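You operate a simulated robot arm through the tools that you are given. There is no shell and no other tool. Be economical: measure what you need, move in short steps, check, and stop when the job is done.

You run a simulated robot arm. Do the job below in one go: nothing can be reset, and whatever is moved stays where it is left.

Task
Swap the nearly empty yellow ink tub in the desk printer and run a test print.
Fine: full tub of that colour in; old tub on the white tray, lid shut, printer off. Set down upright: what you pick out.

The check looks at the end state, three seconds after you hand in, the way a careful person would. Anything else that was tipped, shoved, dropped, spilled or broken makes it a failure. A push-on lid holds only when it is set on centred and level and pressed home; a screw cap is set on level and turned clockwise until tight.

Robot
A 6-joint arm with a four-finger gripper on a trunk, on a base that drives. Base frame: it is fixed to the floor where the robot stands at the start and does not move with it; the origin is under the middle of the robot, x ahead of it, y to its left, z up; the surface under the hand at the start is at about z = 900. Lengths are in mm, angles in degrees, forces in N, time in s.
With the tool pointing down near the work surface it reaches from about 620 to 760 mm from the robot's upright axis, wherever it stands. Its first joint turns from -166.0 to 166.0 degrees. Places, roughly: desk printer lid [800, 100, 1200]; desk printer screen [600, 100, 1100]; green printer key [700, 0, 1100]; grey printer key [700, 300, 1100]; inside of the white tray [500, 600, 900]; test print [700, 100, 1000]. Payload 3.43 kg.
The TCP is the grasp point between the finger pads, 30 mm short of the fingertips. In the tool frame z runs along the fingers and y along their closing line. The gripper opens to 120 mm. The gripper's body begins 85 mm behind the TCP.
Orientation is that of the tool frame in the base frame, as a unit quaternion [x, y, z, w]. With the fingers straight down and closing along the base's y, the tool's x points along the base's -x, its y along +y and its z along -z.

Tools
- The arm moves only by the tool apply_moves. Its argument "plan" is a list of rows, each a list of 2 entries, a list of its own where there are three numbers: the shift along the base's x, y, z in cm, then the turn, a rotation vector about the base's x, y, z in degrees. In form: [[[x, y, z], [rx, ry, rz]], ...]. A call has 1 to 20 rows; each row shifts and turns the commanded pose from where the row before left it. "hand" is the finger opening in cm, from 0 to 12, set as the call begins (left out, the last holds). Each row takes 0.2 s and may step no farther than 50 mm and 8.6 degrees from the row before; otherwise, or with a gripper value out of range, the whole call is refused. A pose out of reach is approached as far as the arm can. The call stops where the force on the tool passes 40 N (or 10 N more than at its start, if that is more) or the arm is blocked; 0.2 s more then pass. The fingers move at their own pace and stop on an object; they squeeze with about 37 N. The grip force told is the motor's: it shows also when the fingers shut on nothing. Time passes only in rows, and 0.2 s behind the last, so rows that do not move let the fingers close. The reply holds the time, the measured pose of the TCP, the force on the tool along the base axes, the opening and the grip force, in the units named above and with some noise, with the torque about the TCP (base axes, N m) and any sound that the robot's microphone picked up, and new pictures: "show" is both (left out), scene, wrist or none.
- Cameras (640 x 400 px; columns grow to the right, rows downward): "scene" is now at [54.5, 227.2, 1863.7]; the picture's right is [0.33, -0.95, 0.00], its down [-0.71, -0.24, -0.67] and it looks along [0.63, 0.22, -0.75] (base axes); focal length 260 px, centre (320, 200). "wrist" rides on the gripper at [71, -17, -120] in the tool frame; the picture's right is [0.23, 0.97, 0.00], its down [-0.81, 0.19, -0.55] and it looks along [-0.54, 0.13, 0.83] (tool axes); focal length 275 px, centre (320, 200). There is no depth. A picture from a camera that has moved, and an enlarged one, comes with that camera's place and axes in the base frame and with its lens.
- lift_body(by): slides the trunk up (or, below 0, down) by that many mm; the arm and the scene camera ride with it, the base frame stays. It gives what a move gives, with no picture.
- roll_base(legs): drives the robot by 1 to 6 legs, each [ahead, left, turn to the left] in mm, mm and degrees, along the robot's own axes; the way and the turn of a leg run together, so that a leg with both is an arc; at most 1500 mm and 180 degrees a leg. The arm and the cameras ride along, it lands a little off, and it stops where it bumps. It gives what a move gives, and a new picture of the scene camera.
- aim_head(pan, tilt): turns the head with the scene camera to pan (to the left, within 120 degrees either way) and tilt (down, from -29 to 69), counted from straight ahead of the robot. It gives what a move gives, and a new picture of the scene camera.
- enlarge(camera, box): a new picture of the part [left, top, right, bottom] of that camera's present view, enlarged. The clock stands still meanwhile.
- close_job(): hands the job in; it is judged then, once.

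Work in short steps. Places have to be worked out from the pictures, the camera data and where the tool is seen: move nearer, look again, correct. Check each grasp and each placing, and mend what went wrong. You have 120 turns and 260 pictures in all, those below and enlarged ones among them. Open the gripper and draw the arm clear of the work before you hand the job in, unless the task says otherwise; then end with one line.

The tools are called after "Request:" as a command line: name --argument value ..., lists and objects as JSON in quotes. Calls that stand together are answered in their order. apply_moves: Moves the arm, as the interface text tells. Its arguments: {"type":"object","properties":{"plan":{"type":"array","items":{"type":"array"}},"hand":{"type":"number"},"show":{"type":"string","enum":["both","scene","wrist","none"]}},"required":["plan"]} The other tools are called the same way: lift_body (by) slides the trunk up or down; roll_base (legs) drives the base; aim_head (pan, tilt) turns the head that bears the scene camera; enlarge (camera, box) takes an enlarged picture of a part of a camera's view; close_job () hands the job in.

At the start:

```text
t: 0.0
tool_pos: [427.4, 205.5, 1597.7]
tcp_rot: [0.0, 1.0, 0.0, 0.0]
ft_force: [0.5, -0.3, 0.1]
torque: [-0.02, 0.02, 0.0]
opening: 120.2
finger_force: 0.0
trunk travel left (down, up): [-450.0, 90.0]
robot x, y, heading: [-2.7, 0.5, 0.1]
head pan, tilt: [19.0, 48.3]
```

scene: 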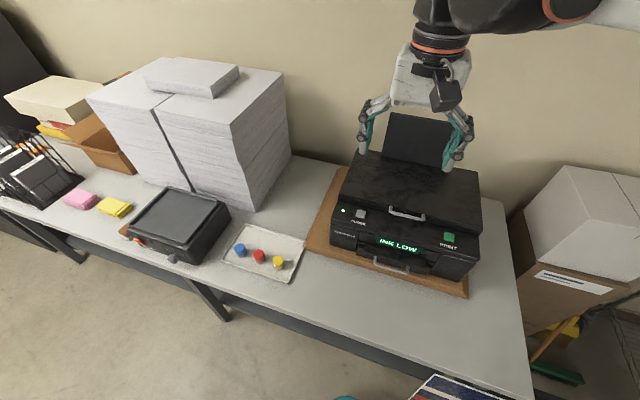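
wrist: 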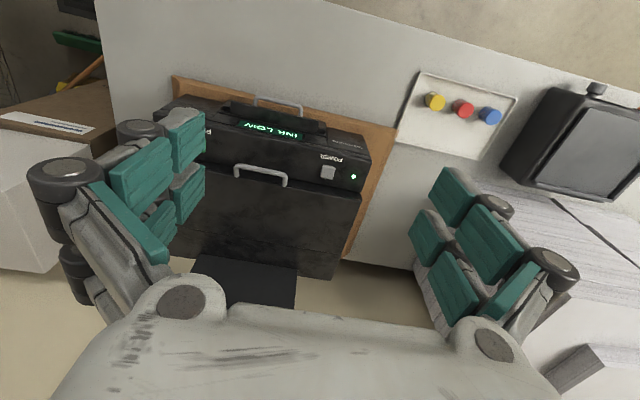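

The scene shows the printer with its "INK LOW" screen and a white tray with three tubs. I'll enlarge both to measure them.

Request:
enlarge --camera "scene" --box '[300, 100, 500, 300]'

Request:
enlarge --camera "scene" --box '[200, 200, 330, 290]'

```text
2.00 times, centred on (400, 200) of scene
camera zoom: at [54.5, 227.2, 1863.7], right [0.33, -0.95, 0.0], down [-0.71, -0.24, -0.67], along [0.63, 0.22, -0.75], focal length 520 px, centre (160, 200)
```

zoom: 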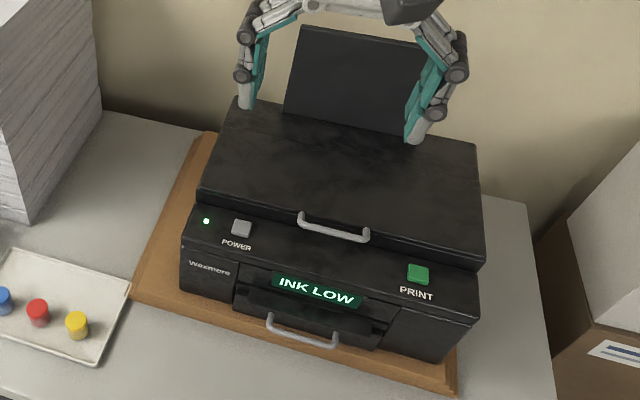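

```text
4.44 times, centred on (265, 245) of scene
camera zoom: at [54.5, 227.2, 1863.7], right [0.33, -0.95, 0.0], down [-0.71, -0.24, -0.67], along [0.63, 0.22, -0.75], focal length 1155 px, centre (564, 0)
```

zoom: 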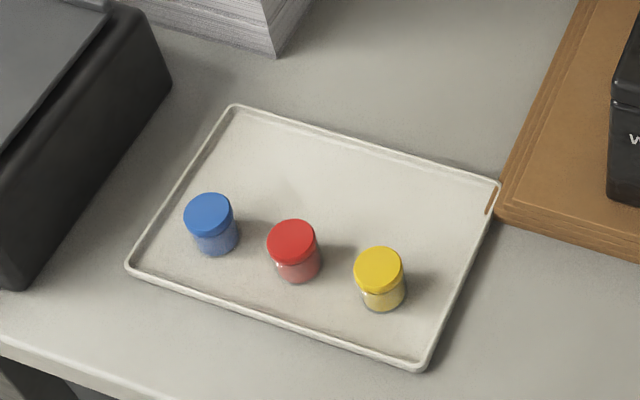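

I estimate the lid handle near [684,129,1159], the power key near [662,283,1118], the print key near [666,-24,1118] and the new yellow tub near [476,549]. I'll move the wrist camera closer to check the handle.

Request:
apply_moves --plan '[[[1.7, -2.4, -3.7], [0, 0, 0]], [[1.7, -2.4, -3.7], [0, 0, 0]], [[1.7, -2.4, -3.7], [0, 0, 0]], [[1.7, -2.4, -3.7], [0, 0, 0]], [[1.7, -2.4, -3.7], [0, 0, 0]]]' --show "both"

```text
t: 1.2
tool_pos: [516.1, 82.1, 1411.9]
tcp_rot: [0.0, 1.0, 0.0, -0.001]
ft_force: [0.8, -0.4, -0.2]
torque: [0.03, 0.03, -0.02]
opening: 119.8
finger_force: 0.0
trunk travel left (down, up): [-450.0, 90.0]
robot x, y, heading: [-1.2, 4.3, 0.0]
head pan, tilt: [19.0, 48.3]
camera scene: at [56.6, 226.6, 1863.6], right [0.33, -0.95, 0.0], down [-0.71, -0.24, -0.66], along [0.63, 0.22, -0.75], focal length 260 px, centre (320, 200)
camera wrist: at [444.1, 66.1, 1534.0], right [-0.23, 0.97, 0.0], down [0.81, 0.19, 0.55], along [0.54, 0.13, -0.83], focal length 275 px, centre (320, 200)
```

scene: 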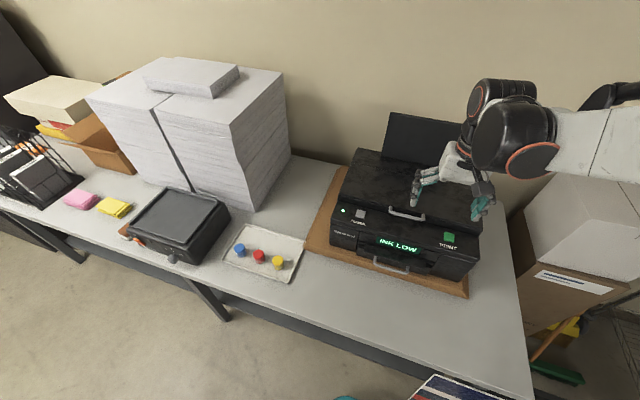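
wrist: 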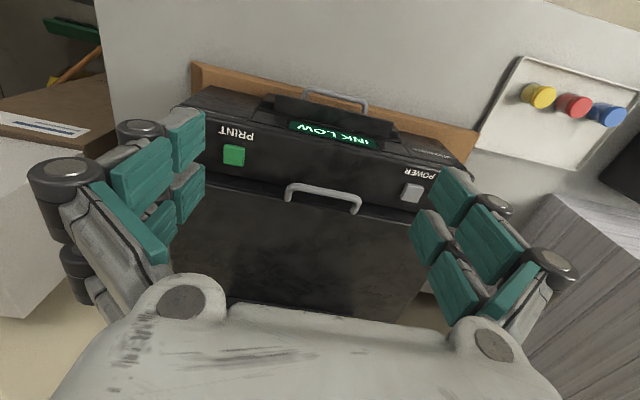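

Request:
enlarge --camera "wrist" --box '[200, 80, 440, 230]'

Request:
enlarge --camera "scene" --box '[320, 170, 480, 290]'

```text
2.67 times, centred on (320, 155) of wrist
camera zoom: at [444.1, 66.1, 1534.0], right [-0.23, 0.97, 0.0], down [0.81, 0.19, 0.55], along [0.54, 0.13, -0.83], focal length 734 px, centre (320, 320)
```

zoom: 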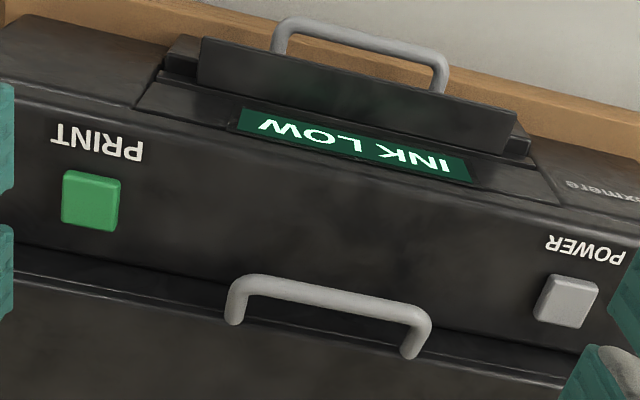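

```text
3.33 times, centred on (400, 230) of scene
camera zoom: at [56.6, 226.6, 1863.6], right [0.33, -0.95, 0.0], down [-0.71, -0.24, -0.66], along [0.63, 0.22, -0.75], focal length 866 px, centre (53, 100)
```

zoom: 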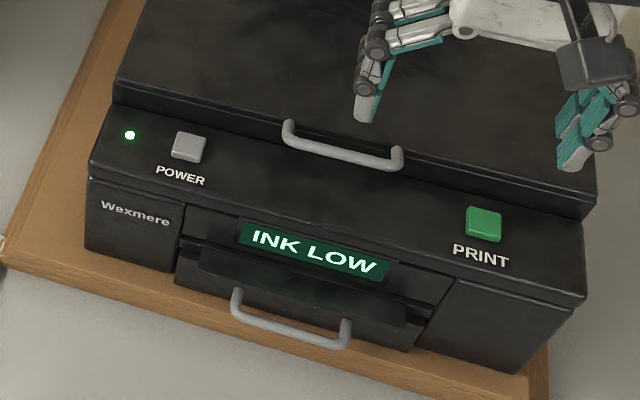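

The bar handle seems to stick forward from the lid's front face at about x 650–665, z 1160–1195. Opening the lid needs reach far back, so I'll look down to see how much room there is to drive forward.

Request:
aim_head --pan 0 --tilt 69

```text
t: 2.0
tool_pos: [513.9, 83.9, 1413.1]
tcp_rot: [0.0, 1.0, 0.0, -0.001]
ft_force: [-0.2, 1.3, 0.0]
torque: [-0.07, -0.05, 0.0]
opening: 120.2
finger_force: 0.0
trunk travel left (down, up): [-450.0, 90.0]
robot x, y, heading: [1.0, -1.3, 0.1]
head pan, tilt: [0.0, 68.8]
camera scene: at [38.7, 203.3, 1841.0], right [0.03, -1.0, 0.0], down [-0.92, -0.03, -0.39], along [0.39, 0.01, -0.92], focal length 260 px, centre (320, 200)
```

scene: 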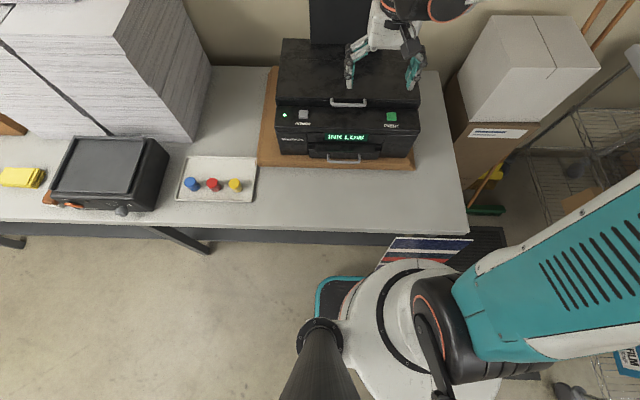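

The trunk has about 150 mm of clearance to the desk edge, so I'll drive 100 mm forward for better reach with the lid. The hand is well above the printer.

Request:
roll_base --legs '[[100, 0, 0]]'

```text
t: 3.0
tool_pos: [548.3, 112.4, 1412.6]
tcp_rot: [-0.012, 1.0, -0.002, 0.001]
ft_force: [0.8, 1.4, -0.5]
torque: [-0.08, 0.07, -0.01]
opening: 119.8
finger_force: 0.1
trunk travel left (down, up): [-450.0, 90.0]
robot x, y, heading: [31.1, 15.0, 1.1]
head pan, tilt: [0.0, 68.8]
stopped in leg 1: the robot was blocked; the commanded pose is now the measured one
camera scene: at [68.2, 223.7, 1840.2], right [0.06, -1.0, 0.0], down [-0.92, -0.05, -0.39], along [0.39, 0.02, -0.92], focal length 260 px, centre (320, 200)
```

scene: 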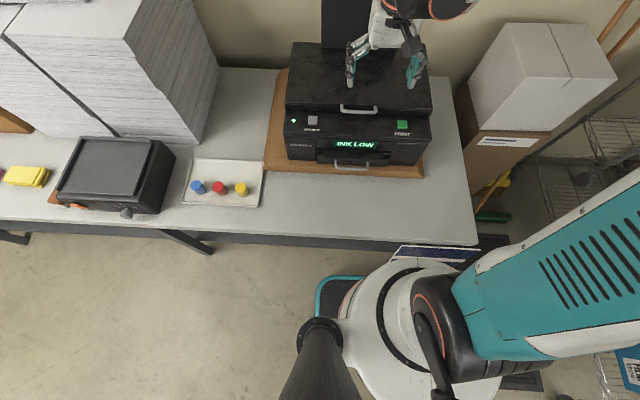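

The base was blocked after 30 mm, probably by the striped object at front right. I'll take a closer look.

Request:
enlarge --camera "scene" --box '[300, 220, 540, 400]'

```text
2.22 times, centred on (420, 310) of scene
camera zoom: at [68.2, 223.7, 1840.2], right [0.06, -1.0, 0.0], down [-0.92, -0.05, -0.39], along [0.39, 0.02, -0.92], focal length 578 px, centre (98, -44)
```

zoom: 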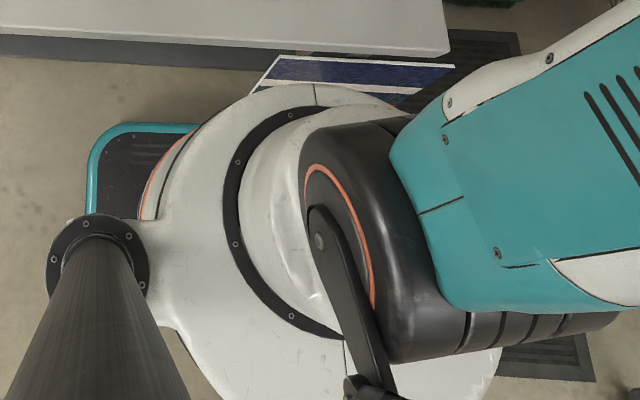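

The striped object sits at about y<-150, in the path of the base's right front corner. I'll back off, shift left and try again, which also puts me in line with the printer.

Request:
roll_base --legs '[[-20, 0, 0], [0, 120, -1.1], [80, 0, 0]]'

```text
t: 5.3
tool_pos: [611.3, 219.2, 1411.9]
tcp_rot: [-0.001, 1.0, 0.001, 0.001]
ft_force: [0.1, -0.1, 0.1]
torque: [-0.02, 0.02, 0.01]
opening: 119.9
finger_force: 0.1
trunk travel left (down, up): [-450.0, 90.0]
robot x, y, heading: [95.3, 133.6, 0.2]
head pan, tilt: [0.0, 68.8]
camera scene: at [133.4, 337.9, 1840.9], right [0.03, -1.0, 0.0], down [-0.92, -0.03, -0.38], along [0.38, 0.01, -0.92], focal length 260 px, centre (320, 200)
```

scene: 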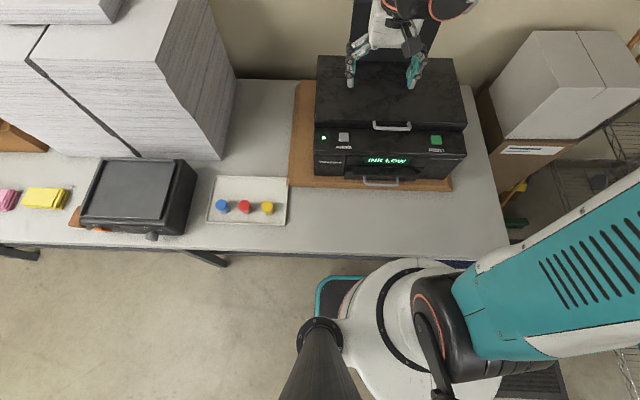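

The base now stands at x=95, y=134. I'll turn the hand so the fingers point forward, then cage the handle bar with a vertical-closing grip. First I pitch it up at a safe height.

Request:
apply_moves --plan '[[[0, -1.5, -0.5], [0, -8.5, 0]], [[0, -1.5, -0.5], [0, -8.5, 0]], [[0, -1.5, -0.5], [0, -8.5, 0]], [[0, -1.5, -0.5], [0, -8.5, 0]], [[0, -1.5, -0.5], [0, -8.5, 0]], [[0, -1, -0.5], [0, -8.5, 0]], [[0, -1, -0.5], [0, -8.5, 0]], [[0, 0, -0.5], [0, -8.5, 0]], [[0, 0, 0], [0, -8.5, 0]], [[0, 0, 0], [0, -8.5, 0]]]'

Request:
aim_head --pan 0 --tilt 45

```text
t: 7.5
tool_pos: [627.6, 124.5, 1477.1]
tcp_rot: [0.0, 0.737, -0.001, 0.676]
ft_force: [0.2, -0.2, 0.1]
torque: [-0.01, 0.01, -0.01]
opening: 119.8
finger_force: 0.0
out of reach, approached as far as the arm can: row 8, 9, 10
trunk travel left (down, up): [-450.0, 90.0]
robot x, y, heading: [92.8, 133.5, 0.4]
head pan, tilt: [0.0, 68.8]
camera scene: at [128.4, 337.1, 1839.4], right [0.0, -1.0, 0.0], down [-0.93, 0.0, -0.36], along [0.36, 0.0, -0.93], focal length 260 px, centre (320, 200)
camera wrist: at [500.6, 106.5, 1417.8], right [-0.02, 0.97, -0.23], down [-0.48, 0.19, 0.86], along [0.88, 0.13, 0.46], focal length 275 px, centre (320, 200)
```

scene: 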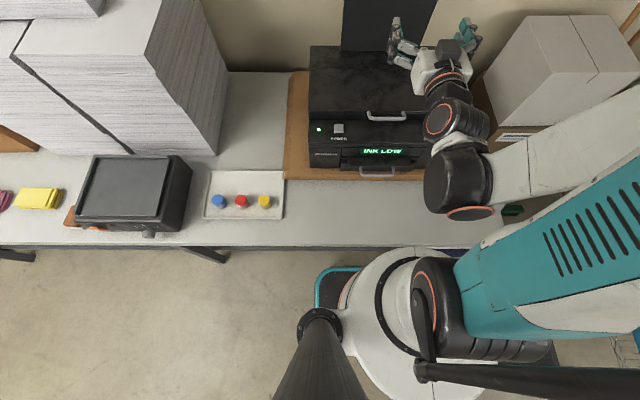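
wrist: 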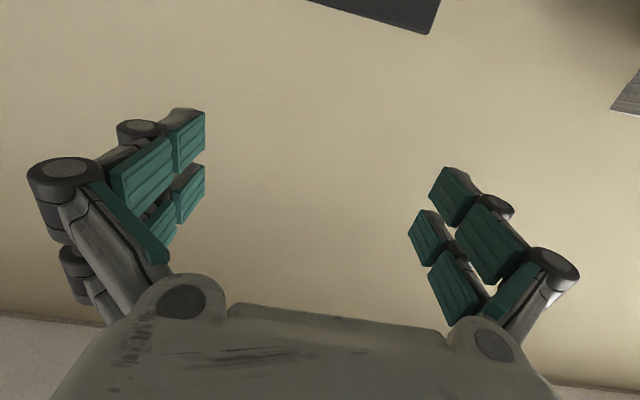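

```text
t: 8.4
tool_pos: [629.5, 123.9, 1476.6]
tcp_rot: [-0.001, 0.739, 0.0, 0.674]
ft_force: [-0.5, -0.6, -0.5]
torque: [-0.02, 0.01, 0.0]
opening: 120.1
finger_force: 0.0
trunk travel left (down, up): [-450.0, 90.0]
robot x, y, heading: [94.8, 131.9, 0.1]
head pan, tilt: [0.0, 45.0]
camera scene: at [154.4, 337.0, 1868.2], right [0.0, -1.0, 0.0], down [-0.71, 0.0, -0.71], along [0.71, 0.0, -0.71], focal length 260 px, centre (320, 200)
```

scene: 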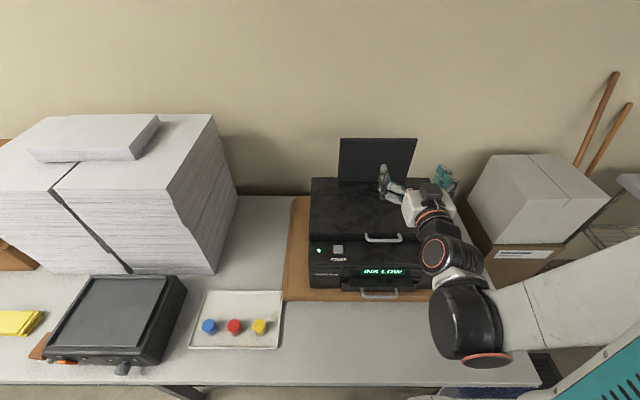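

The fully horizontal hand can't get low enough at this trunk height. I'll use a 45° forward-down tilt with the closing line in the vertical plane, opened to 5 cm, just in front of and above the handle.

Request:
apply_moves --plan '[[[-0.4, 0, -0.9], [0, 8, 0]], [[-0.4, 0, -0.9], [0, 8, 0]], [[-0.4, 0, -0.9], [0, 8, 0]], [[-0.4, 0, -0.9], [0, 8, 0]], [[-0.4, 0, -0.9], [0, 8, 0]], [[-0.2, 0, -0.9], [5.8, 0, -5.8]], [[-0.2, 0, -0.9], [5.8, 0, -5.8]], [[-0.2, 0, -0.9], [5.8, 0, -5.8]], [[-0.2, 0, -0.9], [5.8, 0, -5.8]], [[-0.2, 0, -0.9], [5.8, 0, -5.8]], [[-0.2, 0, -0.9], [5.8, 0, -5.8]], [[-0.2, 0, -0.9], [5.8, 0, -5.8]], [[-0.2, 0, -0.9], [5.8, 0, -5.8]], [[-0.2, 0, -0.9], [5.8, 0, -5.8]], [[-0.2, 0, -0.9], [5.8, 0, -5.8]], [[-0.2, 0, -0.9], [5.8, 0, -5.8]]]' --hand 5

```text
t: 11.8
tool_pos: [588.2, 123.8, 1332.4]
tcp_rot: [0.655, 0.652, 0.271, 0.27]
ft_force: [0.1, -0.3, 0.0]
torque: [-0.01, 0.03, -0.04]
opening: 50.0
finger_force: 0.0
trunk travel left (down, up): [-450.0, 90.0]
robot x, y, heading: [96.4, 137.4, 0.3]
head pan, tilt: [0.0, 45.0]
camera scene: at [155.0, 337.0, 1868.2], right [0.0, -1.0, 0.0], down [-0.71, 0.0, -0.71], along [0.71, 0.0, -0.71], focal length 260 px, centre (320, 200)
camera wrist: at [489.4, 195.5, 1407.5], right [0.69, 0.23, 0.69], down [-0.26, -0.81, 0.52], along [0.68, -0.54, -0.5], focal length 275 px, centre (320, 200)
```

scene: 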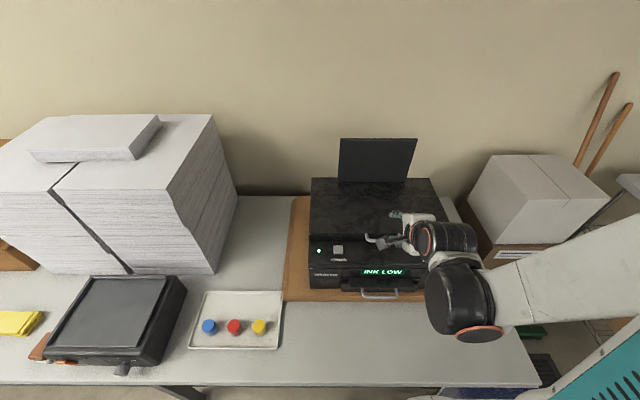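
wrist: 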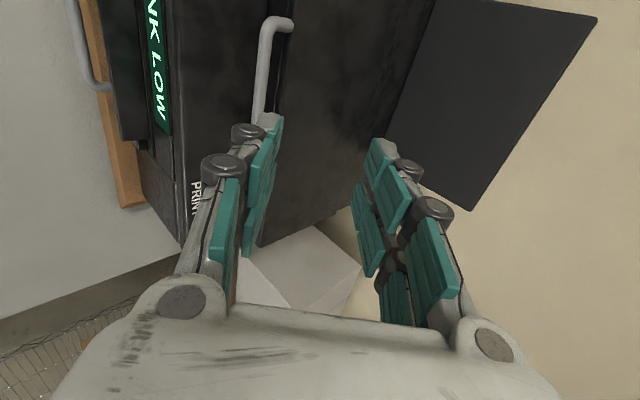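

The bar's left corner projects to about [665,182,1180], so I judge the bar to be near x 663, z 1180, y 125. I'll narrow the opening to 3 cm and move 60 mm short along the approach line, then check.

Request:
apply_moves --plan '[[[0.8, 0, -3.4], [0, 0, 0]], [[0.8, 0, -3.4], [0, 0, 0]], [[0.8, 0, -3.3], [0, 0, 0]]]' --hand 3 --show "wrist"

Request:
enlarge --camera "scene" --box '[340, 180, 460, 270]'

```text
t: 12.6
tool_pos: [638.0, 122.9, 1304.3]
tcp_rot: [0.655, 0.652, 0.27, 0.269]
ft_force: [0.9, 0.1, -0.3]
torque: [0.02, 0.04, 0.0]
opening: 29.9
finger_force: 0.0
out of reach, approached as far as the arm can: row 1, 2, 3
trunk travel left (down, up): [-450.0, 90.0]
robot x, y, heading: [91.7, 136.9, 0.3]
head pan, tilt: [0.0, 45.0]
camera wrist: at [540.3, 194.8, 1377.9], right [0.69, 0.23, 0.69], down [-0.26, -0.81, 0.53], along [0.68, -0.54, -0.5], focal length 275 px, centre (320, 200)
```

wrist: 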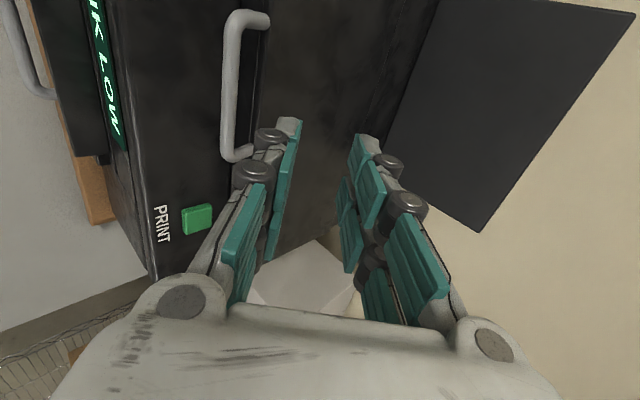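

```text
4.44 times, centred on (400, 225) of scene
camera zoom: at [156.7, 336.9, 1868.1], right [0.0, -1.0, 0.0], down [-0.71, 0.0, -0.71], along [0.71, 0.0, -0.71], focal length 1155 px, centre (-36, 89)
```

zoom: 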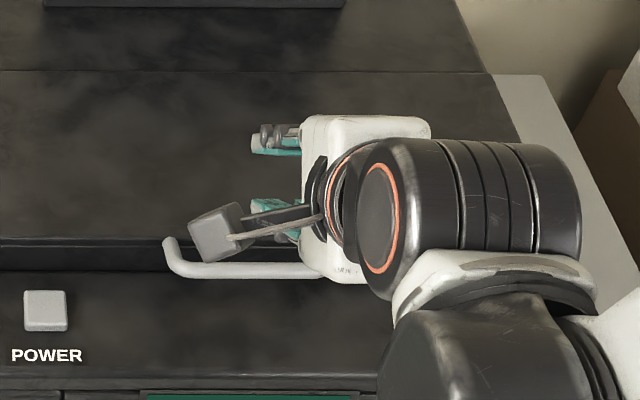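

From two wrist views the bar lies at x≈658.5, z≈1181, y 75–181, and the lid top is also near 1181. The arm is too folded to get lower, so I'll raise the hand a little and lower the trunk.

Request:
apply_moves --plan '[[[0, 0, 4], [0, 0, 0]]]' --show "none"

Request:
lift_body --by -120

```text
t: 13.0
tool_pos: [634.0, 124.3, 1345.2]
tcp_rot: [0.654, 0.652, 0.271, 0.27]
ft_force: [-0.3, -0.1, 0.3]
torque: [-0.03, 0.01, -0.01]
opening: 29.5
finger_force: 0.1
trunk travel left (down, up): [-450.0, 90.0]
robot x, y, heading: [93.6, 134.6, 0.1]
head pan, tilt: [0.0, 45.0]
```

```text
t: 14.5
tool_pos: [636.2, 123.7, 1224.2]
tcp_rot: [0.654, 0.653, 0.27, 0.27]
ft_force: [-0.2, -0.1, -0.4]
torque: [-0.02, -0.01, 0.02]
opening: 29.9
finger_force: 0.1
trunk travel left (down, up): [-330.0, 210.0]
robot x, y, heading: [91.7, 137.0, 0.2]
head pan, tilt: [0.0, 45.0]
```

The TCP is at (635,124,1224). I'll shift it onto the approach line through the bar and look before going in.

Request:
apply_moves --plan '[[[-1.0, 0.3, -1.0], [0, 0, 0]]]' --show "wrist"

```text
t: 14.9
tool_pos: [627.0, 128.2, 1214.9]
tcp_rot: [0.654, 0.653, 0.27, 0.27]
ft_force: [-0.2, 1.1, 0.1]
torque: [0.01, 0.01, 0.02]
opening: 29.9
finger_force: 0.2
trunk travel left (down, up): [-330.0, 210.0]
robot x, y, heading: [91.0, 137.5, 0.1]
head pan, tilt: [0.0, 45.0]
camera wrist: at [528.8, 198.8, 1288.5], right [0.69, 0.23, 0.69], down [-0.26, -0.81, 0.53], along [0.68, -0.54, -0.5], focal length 275 px, centre (320, 200)
```

wrist: 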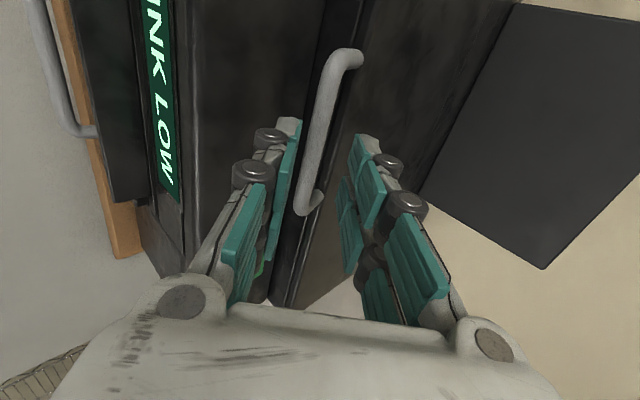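

The bar runs between the fingers. I'll advance 33 mm along the finger line and then check.

Request:
apply_moves --plan '[[[0.8, 0, -0.8], [0, 0, 0]], [[0.8, 0, -0.8], [0, 0, 0]], [[0.7, 0, -0.7], [0, 0, 0]]]' --show "wrist"

```text
t: 15.7
tool_pos: [649.8, 126.8, 1190.8]
tcp_rot: [0.654, 0.653, 0.27, 0.27]
ft_force: [0.0, -0.4, -0.1]
torque: [0.03, -0.01, 0.04]
opening: 30.1
finger_force: 0.1
trunk travel left (down, up): [-330.0, 210.0]
robot x, y, heading: [90.8, 137.1, 0.2]
head pan, tilt: [0.0, 45.0]
camera wrist: at [552.4, 198.3, 1265.3], right [0.69, 0.23, 0.69], down [-0.26, -0.81, 0.53], along [0.68, -0.54, -0.5], focal length 275 px, centre (320, 200)
```

wrist: 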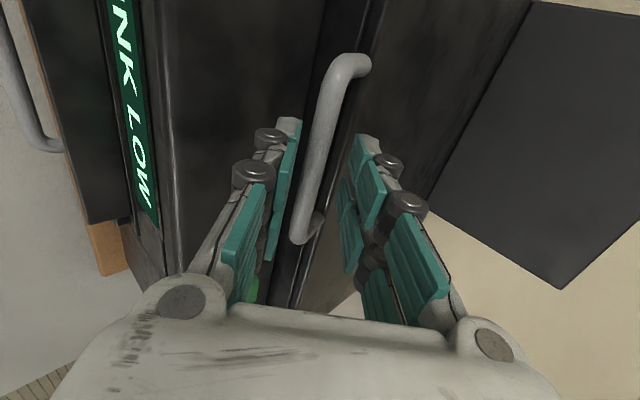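

No contact yet, and the bar is between the pads. I'll close on it.

Request:
apply_moves --plan '[[[0, 0, 0], [0, 0, 0]], [[0, 0, 0], [0, 0, 0]]]' --hand 0 --show "wrist"

```text
t: 16.3
tool_pos: [648.1, 127.1, 1190.9]
tcp_rot: [0.654, 0.653, 0.27, 0.271]
ft_force: [-10.7, -1.0, -1.4]
torque: [-0.64, 0.23, 0.61]
opening: 11.2
finger_force: 44.6
trunk travel left (down, up): [-330.0, 210.0]
robot x, y, heading: [94.2, 136.0, 0.3]
head pan, tilt: [0.0, 45.0]
camera wrist: at [550.4, 198.3, 1265.7], right [0.69, 0.23, 0.69], down [-0.26, -0.81, 0.53], along [0.68, -0.54, -0.5], focal length 275 px, centre (320, 200)
```

wrist: 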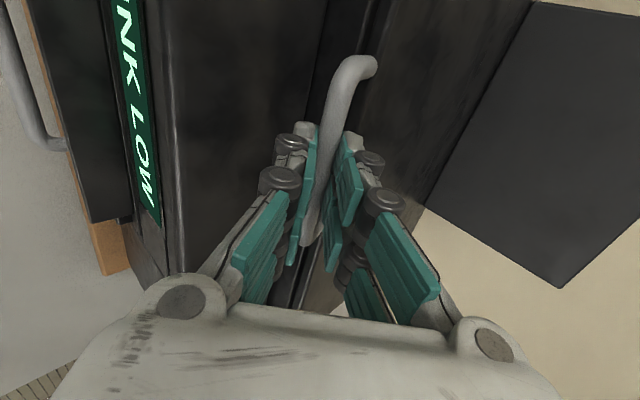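

I've got the bar: opening 11 mm with 45 N of grip. Now I'll lift it along an arc about the estimated hinge at (948,1160), turning the hand along, with 15° first.

Request:
apply_moves --plan '[[[0.19, 0, 1.29], [0, 2.5, 0]], [[0.19, 0, 1.29], [0, 2.5, 0]], [[0.3, 0, 1.28], [0, 2.5, 0]], [[0.31, 0, 1.28], [0, 2.5, 0]], [[0.41, 0, 1.24], [0, 2.5, 0]], [[0.42, 0, 1.24], [0, 2.5, 0]]]'

```text
t: 17.7
tool_pos: [670.8, 126.8, 1267.3]
tcp_rot: [0.684, 0.683, 0.182, 0.183]
ft_force: [8.7, -4.0, -5.3]
torque: [-0.02, -0.08, 0.81]
opening: 11.3
finger_force: 45.0
trunk travel left (down, up): [-330.0, 210.0]
robot x, y, heading: [94.2, 136.4, 0.1]
head pan, tilt: [0.0, 45.0]
camera scene: at [156.5, 336.4, 1748.2], right [0.0, -1.0, 0.0], down [-0.71, 0.0, -0.71], along [0.71, 0.0, -0.71], focal length 260 px, centre (320, 200)
camera wrist: at [595.2, 198.3, 1364.8], right [0.84, 0.23, 0.48], down [-0.11, -0.81, 0.57], along [0.52, -0.54, -0.66], focal length 275 px, centre (320, 200)
```

scene: 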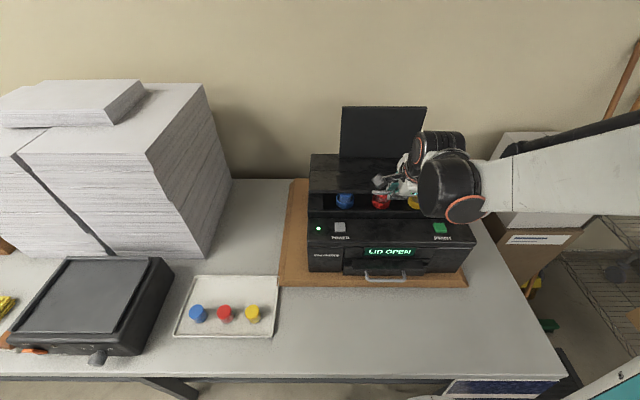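
wrist: 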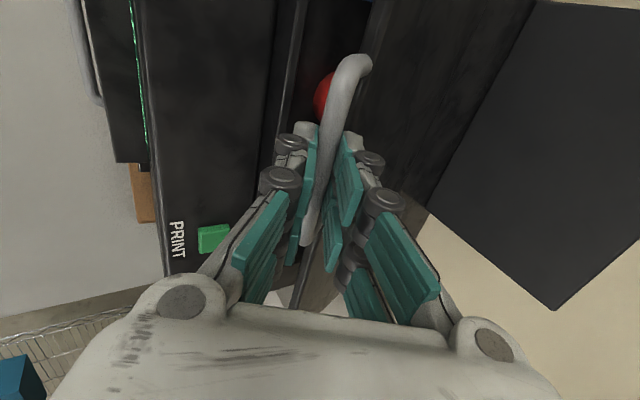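

The lid rises smoothly with low forces and the screen says LID OPEN. I'll continue the arc to about 45°.

Request:
apply_moves --plan '[[[0.52, 0, 1.2], [0, 2.5, 0]], [[0.52, 0, 1.2], [0, 2.5, 0]], [[0.62, 0, 1.16], [0, 2.5, 0]], [[0.63, 0, 1.15], [0, 2.5, 0]], [[0.72, 0, 1.1], [0, 2.5, 0]], [[0.72, 0, 1.09], [0, 2.5, 0]], [[0.81, 0, 1.03], [0, 2.5, 0]], [[0.82, 0, 1.02], [0, 2.5, 0]], [[0.9, 0, 0.96], [0, 2.5, 0]], [[0.9, 0, 0.95], [0, 2.5, 0]], [[0.98, 0, 0.87], [0, 2.5, 0]], [[0.98, 0, 0.87], [0, 2.5, 0]]]'

```text
t: 18.9
tool_pos: [704.2, 127.6, 1319.8]
tcp_rot: [0.699, 0.698, 0.11, 0.111]
ft_force: [26.5, -1.9, -23.4]
torque: [-0.16, -0.34, 0.39]
opening: 11.3
finger_force: 44.8
trunk travel left (down, up): [-330.0, 210.0]
robot x, y, heading: [96.4, 136.6, 0.2]
head pan, tilt: [0.0, 45.0]
stopped in row 6: the force on the tool passed its limit at 44 N (the readings are from after the stop); the commanded pose is now the measured one
camera scene: at [162.0, 336.7, 1747.9], right [0.0, -1.0, 0.0], down [-0.71, 0.0, -0.7], along [0.7, 0.0, -0.71], focal length 260 px, centre (320, 200)
camera wrist: at [650.9, 198.3, 1430.3], right [0.93, 0.23, 0.3], down [0.01, -0.81, 0.59], along [0.38, -0.54, -0.75], focal length 275 px, centre (320, 200)
```

scene: 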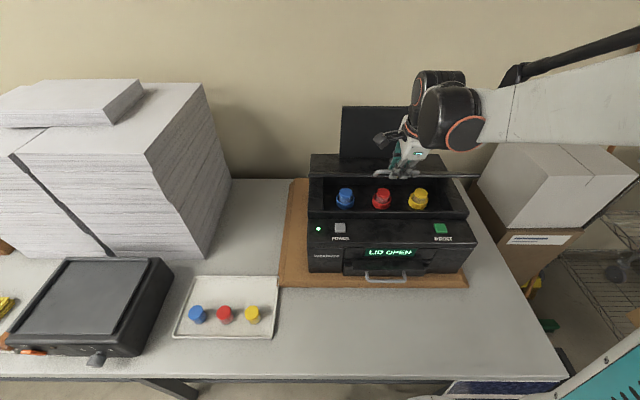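
wrist: 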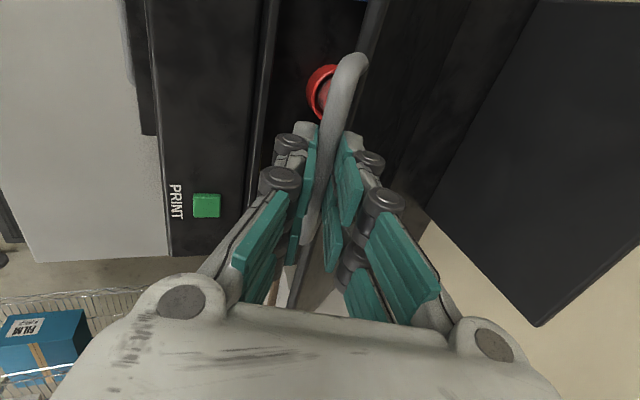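

The force pulled inward, so the true hinge is closer. A fit of the bar path gives about (870,1163) with radius 214, which matches the lid's back edge line. I'll continue on that smaller arc.

Request:
apply_moves --plan '[[[1.37, 0, 0.86], [0, 1.5, 0]], [[1.14, 0, 1.01], [0, 1.5, 0]], [[1.21, 0, 0.93], [0, 1.5, 0]], [[1.27, 0, 0.84], [0, 1.5, 0]], [[1.32, 0, 0.75], [0, 1.5, 0]], [[1.38, 0, 0.67], [0, 1.5, 0]], [[1.41, 0, 0.56], [0, 1.5, 0]], [[1.45, 0, 0.46], [0, 1.5, 0]]]'

```text
t: 20.7
tool_pos: [801.5, 126.4, 1384.6]
tcp_rot: [0.707, 0.705, 0.039, 0.039]
ft_force: [-6.0, -2.3, 16.7]
torque: [0.09, -0.01, 0.09]
opening: 11.6
finger_force: 45.4
trunk travel left (down, up): [-330.0, 210.0]
robot x, y, heading: [93.9, 135.6, 0.1]
head pan, tilt: [0.0, 45.0]
camera scene: at [151.8, 336.7, 1748.6], right [0.0, -1.0, 0.0], down [-0.71, 0.0, -0.71], along [0.71, 0.0, -0.71], focal length 260 px, centre (320, 200)
camera wrist: at [770.7, 198.2, 1504.5], right [0.97, 0.23, 0.1], down [0.13, -0.81, 0.57], along [0.21, -0.54, -0.81], focal length 275 px, centre (320, 200)
```

scene: 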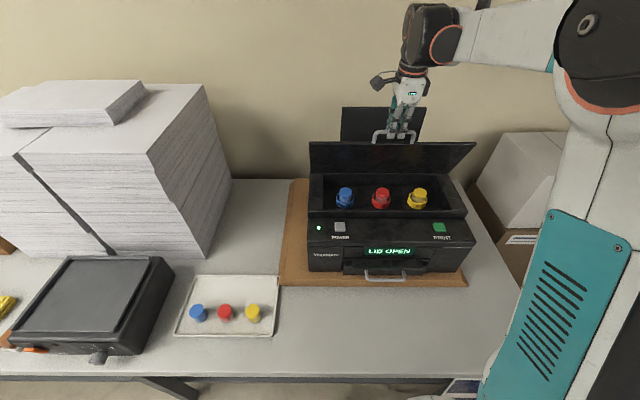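
wrist: 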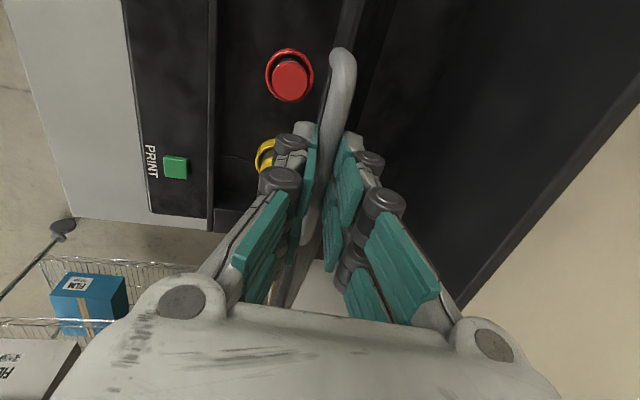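

The lid is at about 70° with low forces. I'll continue past vertical.

Request:
apply_moves --plan '[[[1.45, 0, 0.45], [0, 1.5, 0]], [[1.49, 0, 0.33], [0, 1.5, 0]], [[1.5, 0, 0.22], [0, 1.5, 0]], [[1.5, 0, 0.12], [0, 1.5, 0]], [[1.5, 0, 0.0], [0, 0, 0]], [[1.5, 0, -0.1], [0, 0, 0]]]'

```text
t: 22.1
tool_pos: [891.0, 126.9, 1396.2]
tcp_rot: [0.708, 0.706, 0.001, 0.002]
ft_force: [3.5, -0.2, 22.8]
torque: [0.32, -0.17, -0.3]
opening: 11.5
finger_force: 44.7
trunk travel left (down, up): [-330.0, 210.0]
robot x, y, heading: [92.2, 133.4, 0.5]
head pan, tilt: [0.0, 45.0]
stopped in row 6: the force on the tool passed its limit at 44 N (the readings are from after the stop); the commanded pose is now the measured one
camera scene: at [153.0, 336.9, 1748.3], right [0.0, -1.0, 0.0], down [-0.71, 0.0, -0.71], along [0.71, 0.0, -0.71], focal length 260 px, centre (320, 200)
camera wrist: at [871.9, 198.2, 1517.9], right [0.97, 0.23, 0.0], down [0.19, -0.81, 0.55], along [0.13, -0.54, -0.83], focal length 275 px, centre (320, 200)
```

scene: 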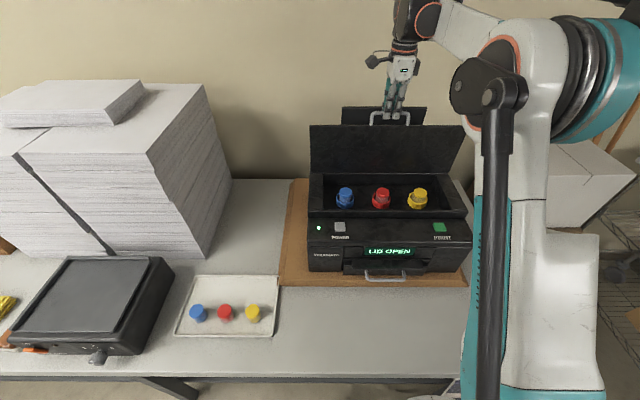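
wrist: 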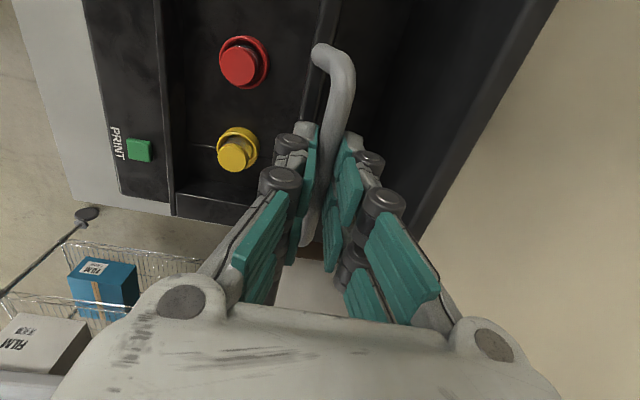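

The lid is about vertical and the force is upward, so my arc is slightly too low. I'll ease up a little and push further back.

Request:
apply_moves --plan '[[[0.2, 0, 0.3], [0, 0, 0]], [[0.8, 0, 0.1], [0, 0, 0]], [[0.8, 0, -0.1], [0, 0, 0]], [[0.8, 0, -0.2], [0, 0, 0]]]' --show "none"

```text
t: 23.0
tool_pos: [908.3, 126.4, 1393.6]
tcp_rot: [0.708, 0.706, -0.003, -0.002]
ft_force: [-7.4, 0.2, -15.0]
torque: [0.33, 0.04, -0.38]
opening: 11.3
finger_force: 44.6
trunk travel left (down, up): [-330.0, 210.0]
robot x, y, heading: [95.7, 135.8, 0.2]
head pan, tilt: [0.0, 45.0]
stopped in row 4: the force on the tool passed its limit at 48 N (the readings are from after the stop); the commanded pose is now the measured one
```

The hand is at x=908, so the bar is past the hinge, likely at the lid's stop. I'll release and see whether the lid stays.

Request:
apply_moves --plan '[[[0, 0, 0], [0, 0, 0]], [[0, 0, 0], [0, 0, 0]], [[0, 0, 2], [0, 0, 0]], [[0, 0, 3], [0, 0, 0]], [[0, 0, 3], [0, 0, 0]]]' --hand 3.5

```text
t: 24.2
tool_pos: [909.3, 126.5, 1477.0]
tcp_rot: [0.709, 0.705, -0.003, -0.001]
ft_force: [0.0, -0.7, 0.8]
torque: [-0.01, 0.0, -0.03]
opening: 35.1
finger_force: 0.1
trunk travel left (down, up): [-330.0, 210.0]
robot x, y, heading: [93.8, 136.9, -0.0]
head pan, tilt: [0.0, 45.0]
camera scene: at [155.2, 337.0, 1748.2], right [0.0, -1.0, 0.0], down [-0.71, 0.0, -0.71], along [0.71, 0.0, -0.71], focal length 260 px, centre (320, 200)
camera wrist: at [892.1, 198.0, 1599.1], right [0.97, 0.23, -0.01], down [0.19, -0.81, 0.55], along [0.12, -0.54, -0.83], focal length 275 px, centre (320, 200)
```

scene: 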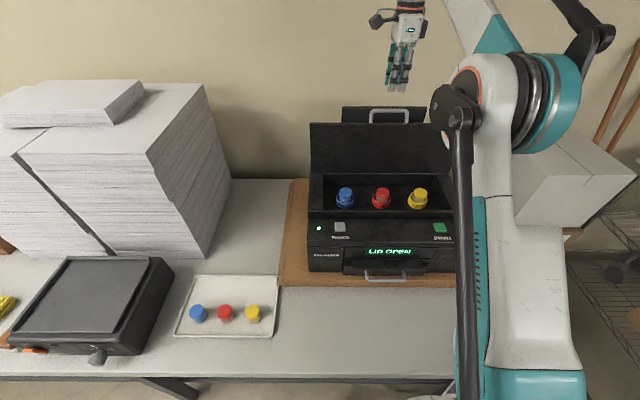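
wrist: 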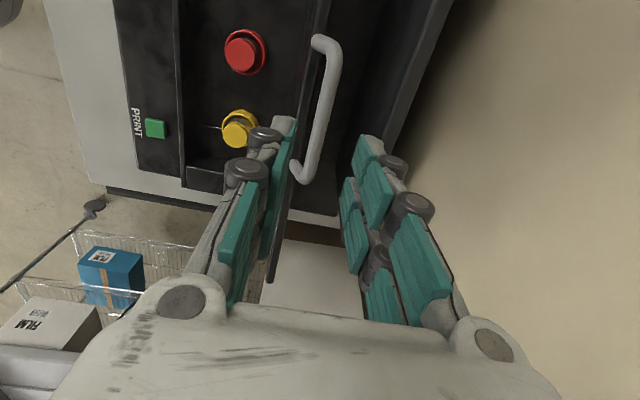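

The lid stays open by itself. Now a closer look at the tubs inside.

Request:
enlarge --camera "scene" --box '[310, 160, 470, 270]'

Request:
enlarge --camera "wrist" --box '[180, 10, 320, 170]'

```text
3.64 times, centred on (390, 215) of scene
camera zoom: at [155.2, 337.0, 1748.2], right [0.0, -1.0, 0.0], down [-0.71, 0.0, -0.71], along [0.71, 0.0, -0.71], focal length 945 px, centre (66, 146)
```

zoom: 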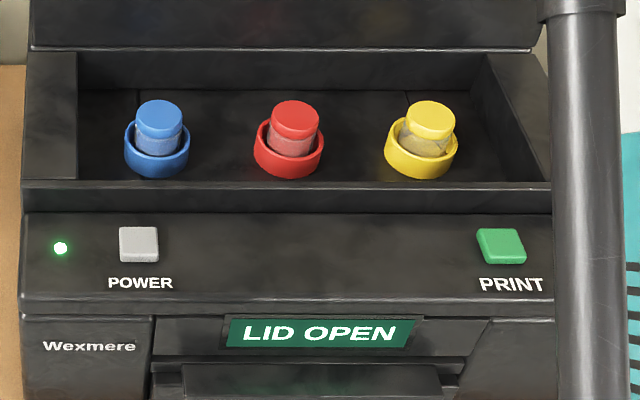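

```text
2.50 times, centred on (250, 90) of wrist
camera zoom: at [892.1, 198.0, 1599.1], right [0.97, 0.23, -0.01], down [0.19, -0.81, 0.55], along [0.12, -0.54, -0.83], focal length 688 px, centre (495, 475)
```

zoom: 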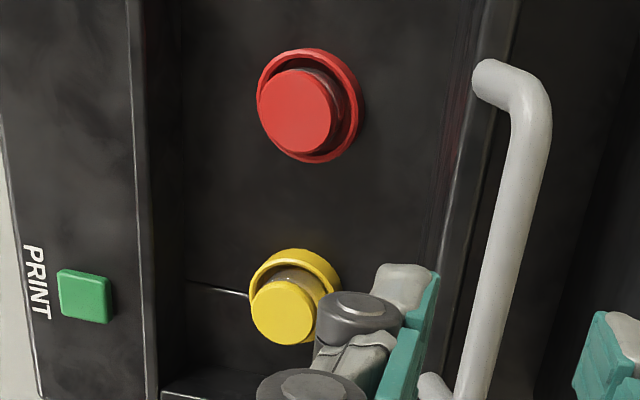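

I triangulate the old yellow tub's cap top at about (789, 2, 1152), sitting in a ring whose top is near z 1109. I'll turn the hand back to close along y and stop above it at a safe height.

Request:
apply_moves --plan '[[[-1.09, -1.13, 0], [0, 0, 8.2]], [[-1.09, -1.13, 0], [0, 0, 8.2]], [[-1.09, -1.13, 0], [0, 0, 8.2]], [[-1.09, -1.13, 0], [0, 0, 8.2]], [[-1.09, -1.13, 0], [0, 0, 8.2]], [[-1.09, -1.13, 0], [0, 0, 8.2]], [[-1.09, -1.13, 0], [0, 0, 8.2]], [[-1.09, -1.13, 0], [0, 0, 8.2]], [[-1.09, -1.13, 0], [0, 0, 8.2]], [[-1.09, -1.13, 0], [0, 0, 8.2]], [[-1.09, -1.13, -1], [0, 0, 8.0]], [[0, 0, -4], [0, 0, 0]], [[0, 0, -4], [0, 0, 0]], [[0, 0, -4], [0, 0, 0]]]' --hand 6.5

```text
t: 27.2
tool_pos: [788.4, 4.0, 1345.7]
tcp_rot: [0.002, 1.0, -0.002, 0.001]
ft_force: [0.3, 0.1, 0.5]
torque: [0.03, -0.01, 0.01]
opening: 64.8
finger_force: 0.0
trunk travel left (down, up): [-330.0, 210.0]
robot x, y, heading: [95.9, 134.6, 0.2]
head pan, tilt: [0.0, 45.0]
camera scene: at [155.7, 336.8, 1748.2], right [0.0, -1.0, 0.0], down [-0.71, 0.0, -0.71], along [0.71, 0.0, -0.71], focal length 260 px, centre (320, 200)
camera wrist: at [716.2, -13.0, 1467.5], right [-0.23, 0.97, 0.0], down [0.81, 0.19, 0.55], along [0.54, 0.12, -0.83], focal length 275 px, centre (320, 200)
```

scene: 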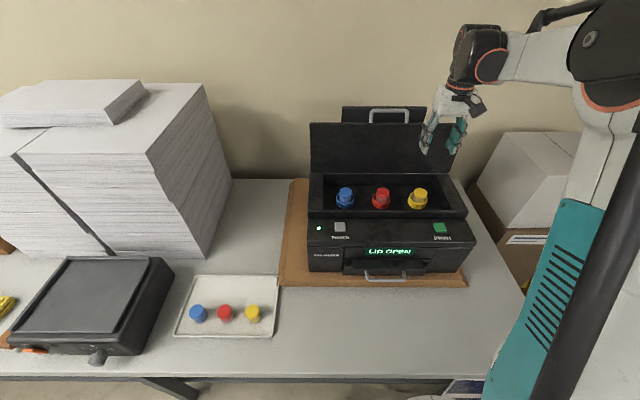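
wrist: 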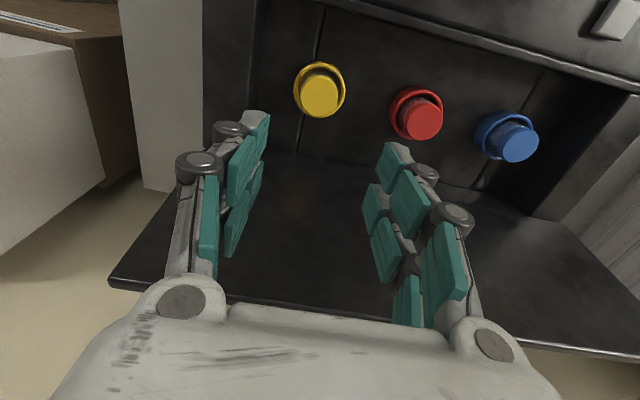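

The wrist view gives the cap at about (783,3), which agrees within a few mm. I'll shift 3 mm and go down to z≈1172, then check before the final drop.

Request:
apply_moves --plan '[[[-0.3, 0, -4.5], [0, 0, 0]], [[0, 0, -4.5], [0, 0, 0]], [[0, 0, -4.5], [0, 0, 0]], [[0, 0, -3.8], [0, 0, 0]]]' --show "wrist"

Request:
enlarge --camera "scene" --box '[360, 130, 480, 230]'

```text
t: 28.2
tool_pos: [786.8, 0.7, 1175.0]
tcp_rot: [0.001, 1.0, -0.003, 0.0]
ft_force: [0.5, 0.4, 0.6]
torque: [-0.01, -0.01, 0.02]
opening: 64.8
finger_force: 0.1
trunk travel left (down, up): [-330.0, 210.0]
robot x, y, heading: [91.0, 135.9, 0.3]
head pan, tilt: [0.0, 45.0]
camera wrist: at [713.4, -15.5, 1296.2], right [-0.23, 0.97, 0.0], down [0.81, 0.19, 0.55], along [0.54, 0.12, -0.83], focal length 275 px, centre (320, 200)
```

wrist: 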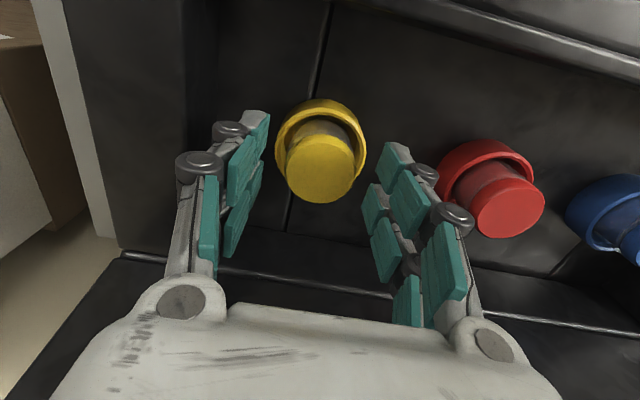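

```text
4.00 times, centred on (420, 180) of scene
camera zoom: at [155.5, 336.8, 1748.2], right [0.0, -1.0, 0.0], down [-0.71, 0.0, -0.71], along [0.71, 0.0, -0.71], focal length 1040 px, centre (-80, 280)
```

zoom: 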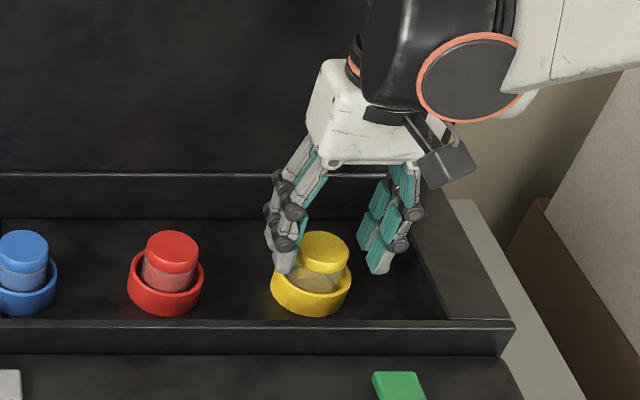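

Cap centre is at (786.4, 2.9), so the hand is centred. I'll go down 27 mm to put the fingertips just above the ring, then close.

Request:
apply_moves --plan '[[[0, 0.2, -1.4], [0, 0, 0]], [[0, 0, -1.3], [0, 0, 0]]]' --show "wrist"

Request:
enlarge --camera "scene" --box '[390, 160, 450, 220]'

```text
t: 28.8
tool_pos: [786.0, 4.4, 1146.7]
tcp_rot: [0.002, 1.0, -0.002, 0.001]
ft_force: [0.5, 0.8, -0.1]
torque: [-0.02, 0.01, 0.01]
opening: 64.8
finger_force: 0.0
trunk travel left (down, up): [-330.0, 210.0]
robot x, y, heading: [95.4, 131.5, 0.2]
head pan, tilt: [0.0, 45.0]
camera wrist: at [714.1, -12.9, 1267.9], right [-0.23, 0.97, 0.0], down [0.81, 0.19, 0.55], along [0.54, 0.12, -0.83], focal length 275 px, centre (320, 200)
```

wrist: 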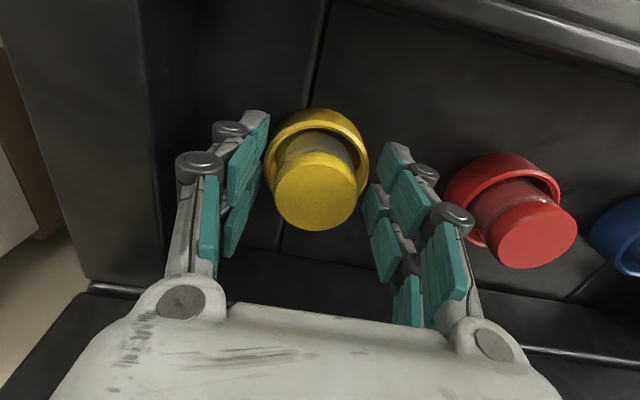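

```text
6.67 times, centred on (420, 190) of scene
camera zoom: at [155.2, 336.9, 1748.3], right [0.0, -1.0, 0.0], down [-0.71, 0.0, -0.71], along [0.71, 0.0, -0.71], focal length 1733 px, centre (-347, 267)
```

zoom: 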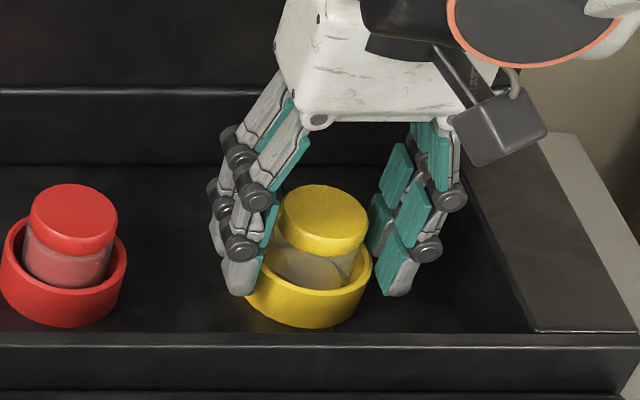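

The fingertips may be level with the ring rim, which I put at about 1121. I'll raise 8 mm before closing so they don't pinch the ring.

Request:
apply_moves --plan '[[[0, -0.1, 0.8], [0, 0, 0]]]' --show "none"

Request:
apply_moves --plan '[[[0, 0, 0], [0, 0, 0]], [[0, 0, 0], [0, 0, 0]]]' --hand 3 --show "wrist"

Request:
enlarge --camera "scene" --box '[390, 160, 450, 220]'

```text
t: 29.2
tool_pos: [786.6, 2.6, 1153.1]
tcp_rot: [0.002, 1.0, -0.003, 0.001]
ft_force: [0.3, 0.1, 0.4]
torque: [0.03, -0.01, -0.01]
opening: 65.1
finger_force: 0.1
trunk travel left (down, up): [-330.0, 210.0]
robot x, y, heading: [93.3, 133.8, 0.1]
head pan, tilt: [0.0, 45.0]
```

```text
t: 29.8
tool_pos: [785.8, 2.5, 1153.7]
tcp_rot: [0.001, 1.0, -0.003, 0.002]
ft_force: [-0.4, 0.1, -0.6]
torque: [0.05, -0.03, -0.01]
opening: 42.5
finger_force: 36.9
trunk travel left (down, up): [-330.0, 210.0]
robot x, y, heading: [94.2, 135.8, 0.3]
head pan, tilt: [0.0, 45.0]
camera wrist: at [713.9, -13.8, 1275.4], right [-0.23, 0.97, 0.0], down [0.81, 0.19, 0.55], along [0.54, 0.12, -0.83], focal length 275 px, centre (320, 200)
```

wrist: 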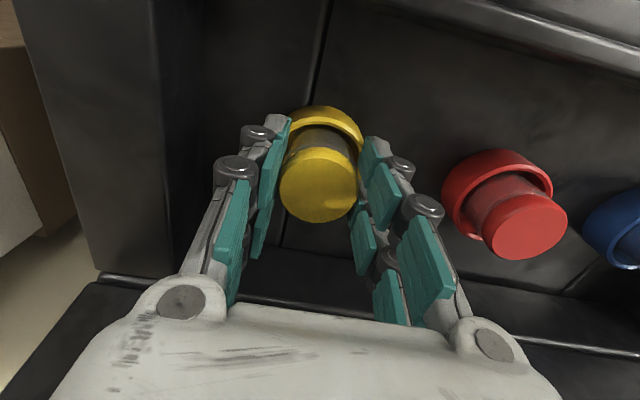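

```text
6.67 times, centred on (420, 190) of scene
camera zoom: at [154.9, 336.9, 1748.3], right [0.0, -1.0, 0.0], down [-0.71, 0.0, -0.71], along [0.71, 0.0, -0.71], focal length 1733 px, centre (-347, 267)
```

zoom: 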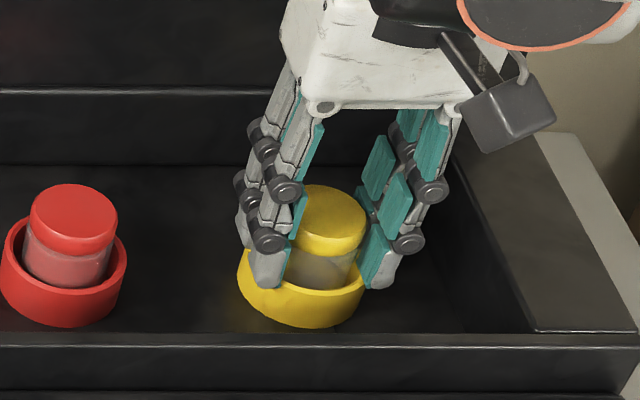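

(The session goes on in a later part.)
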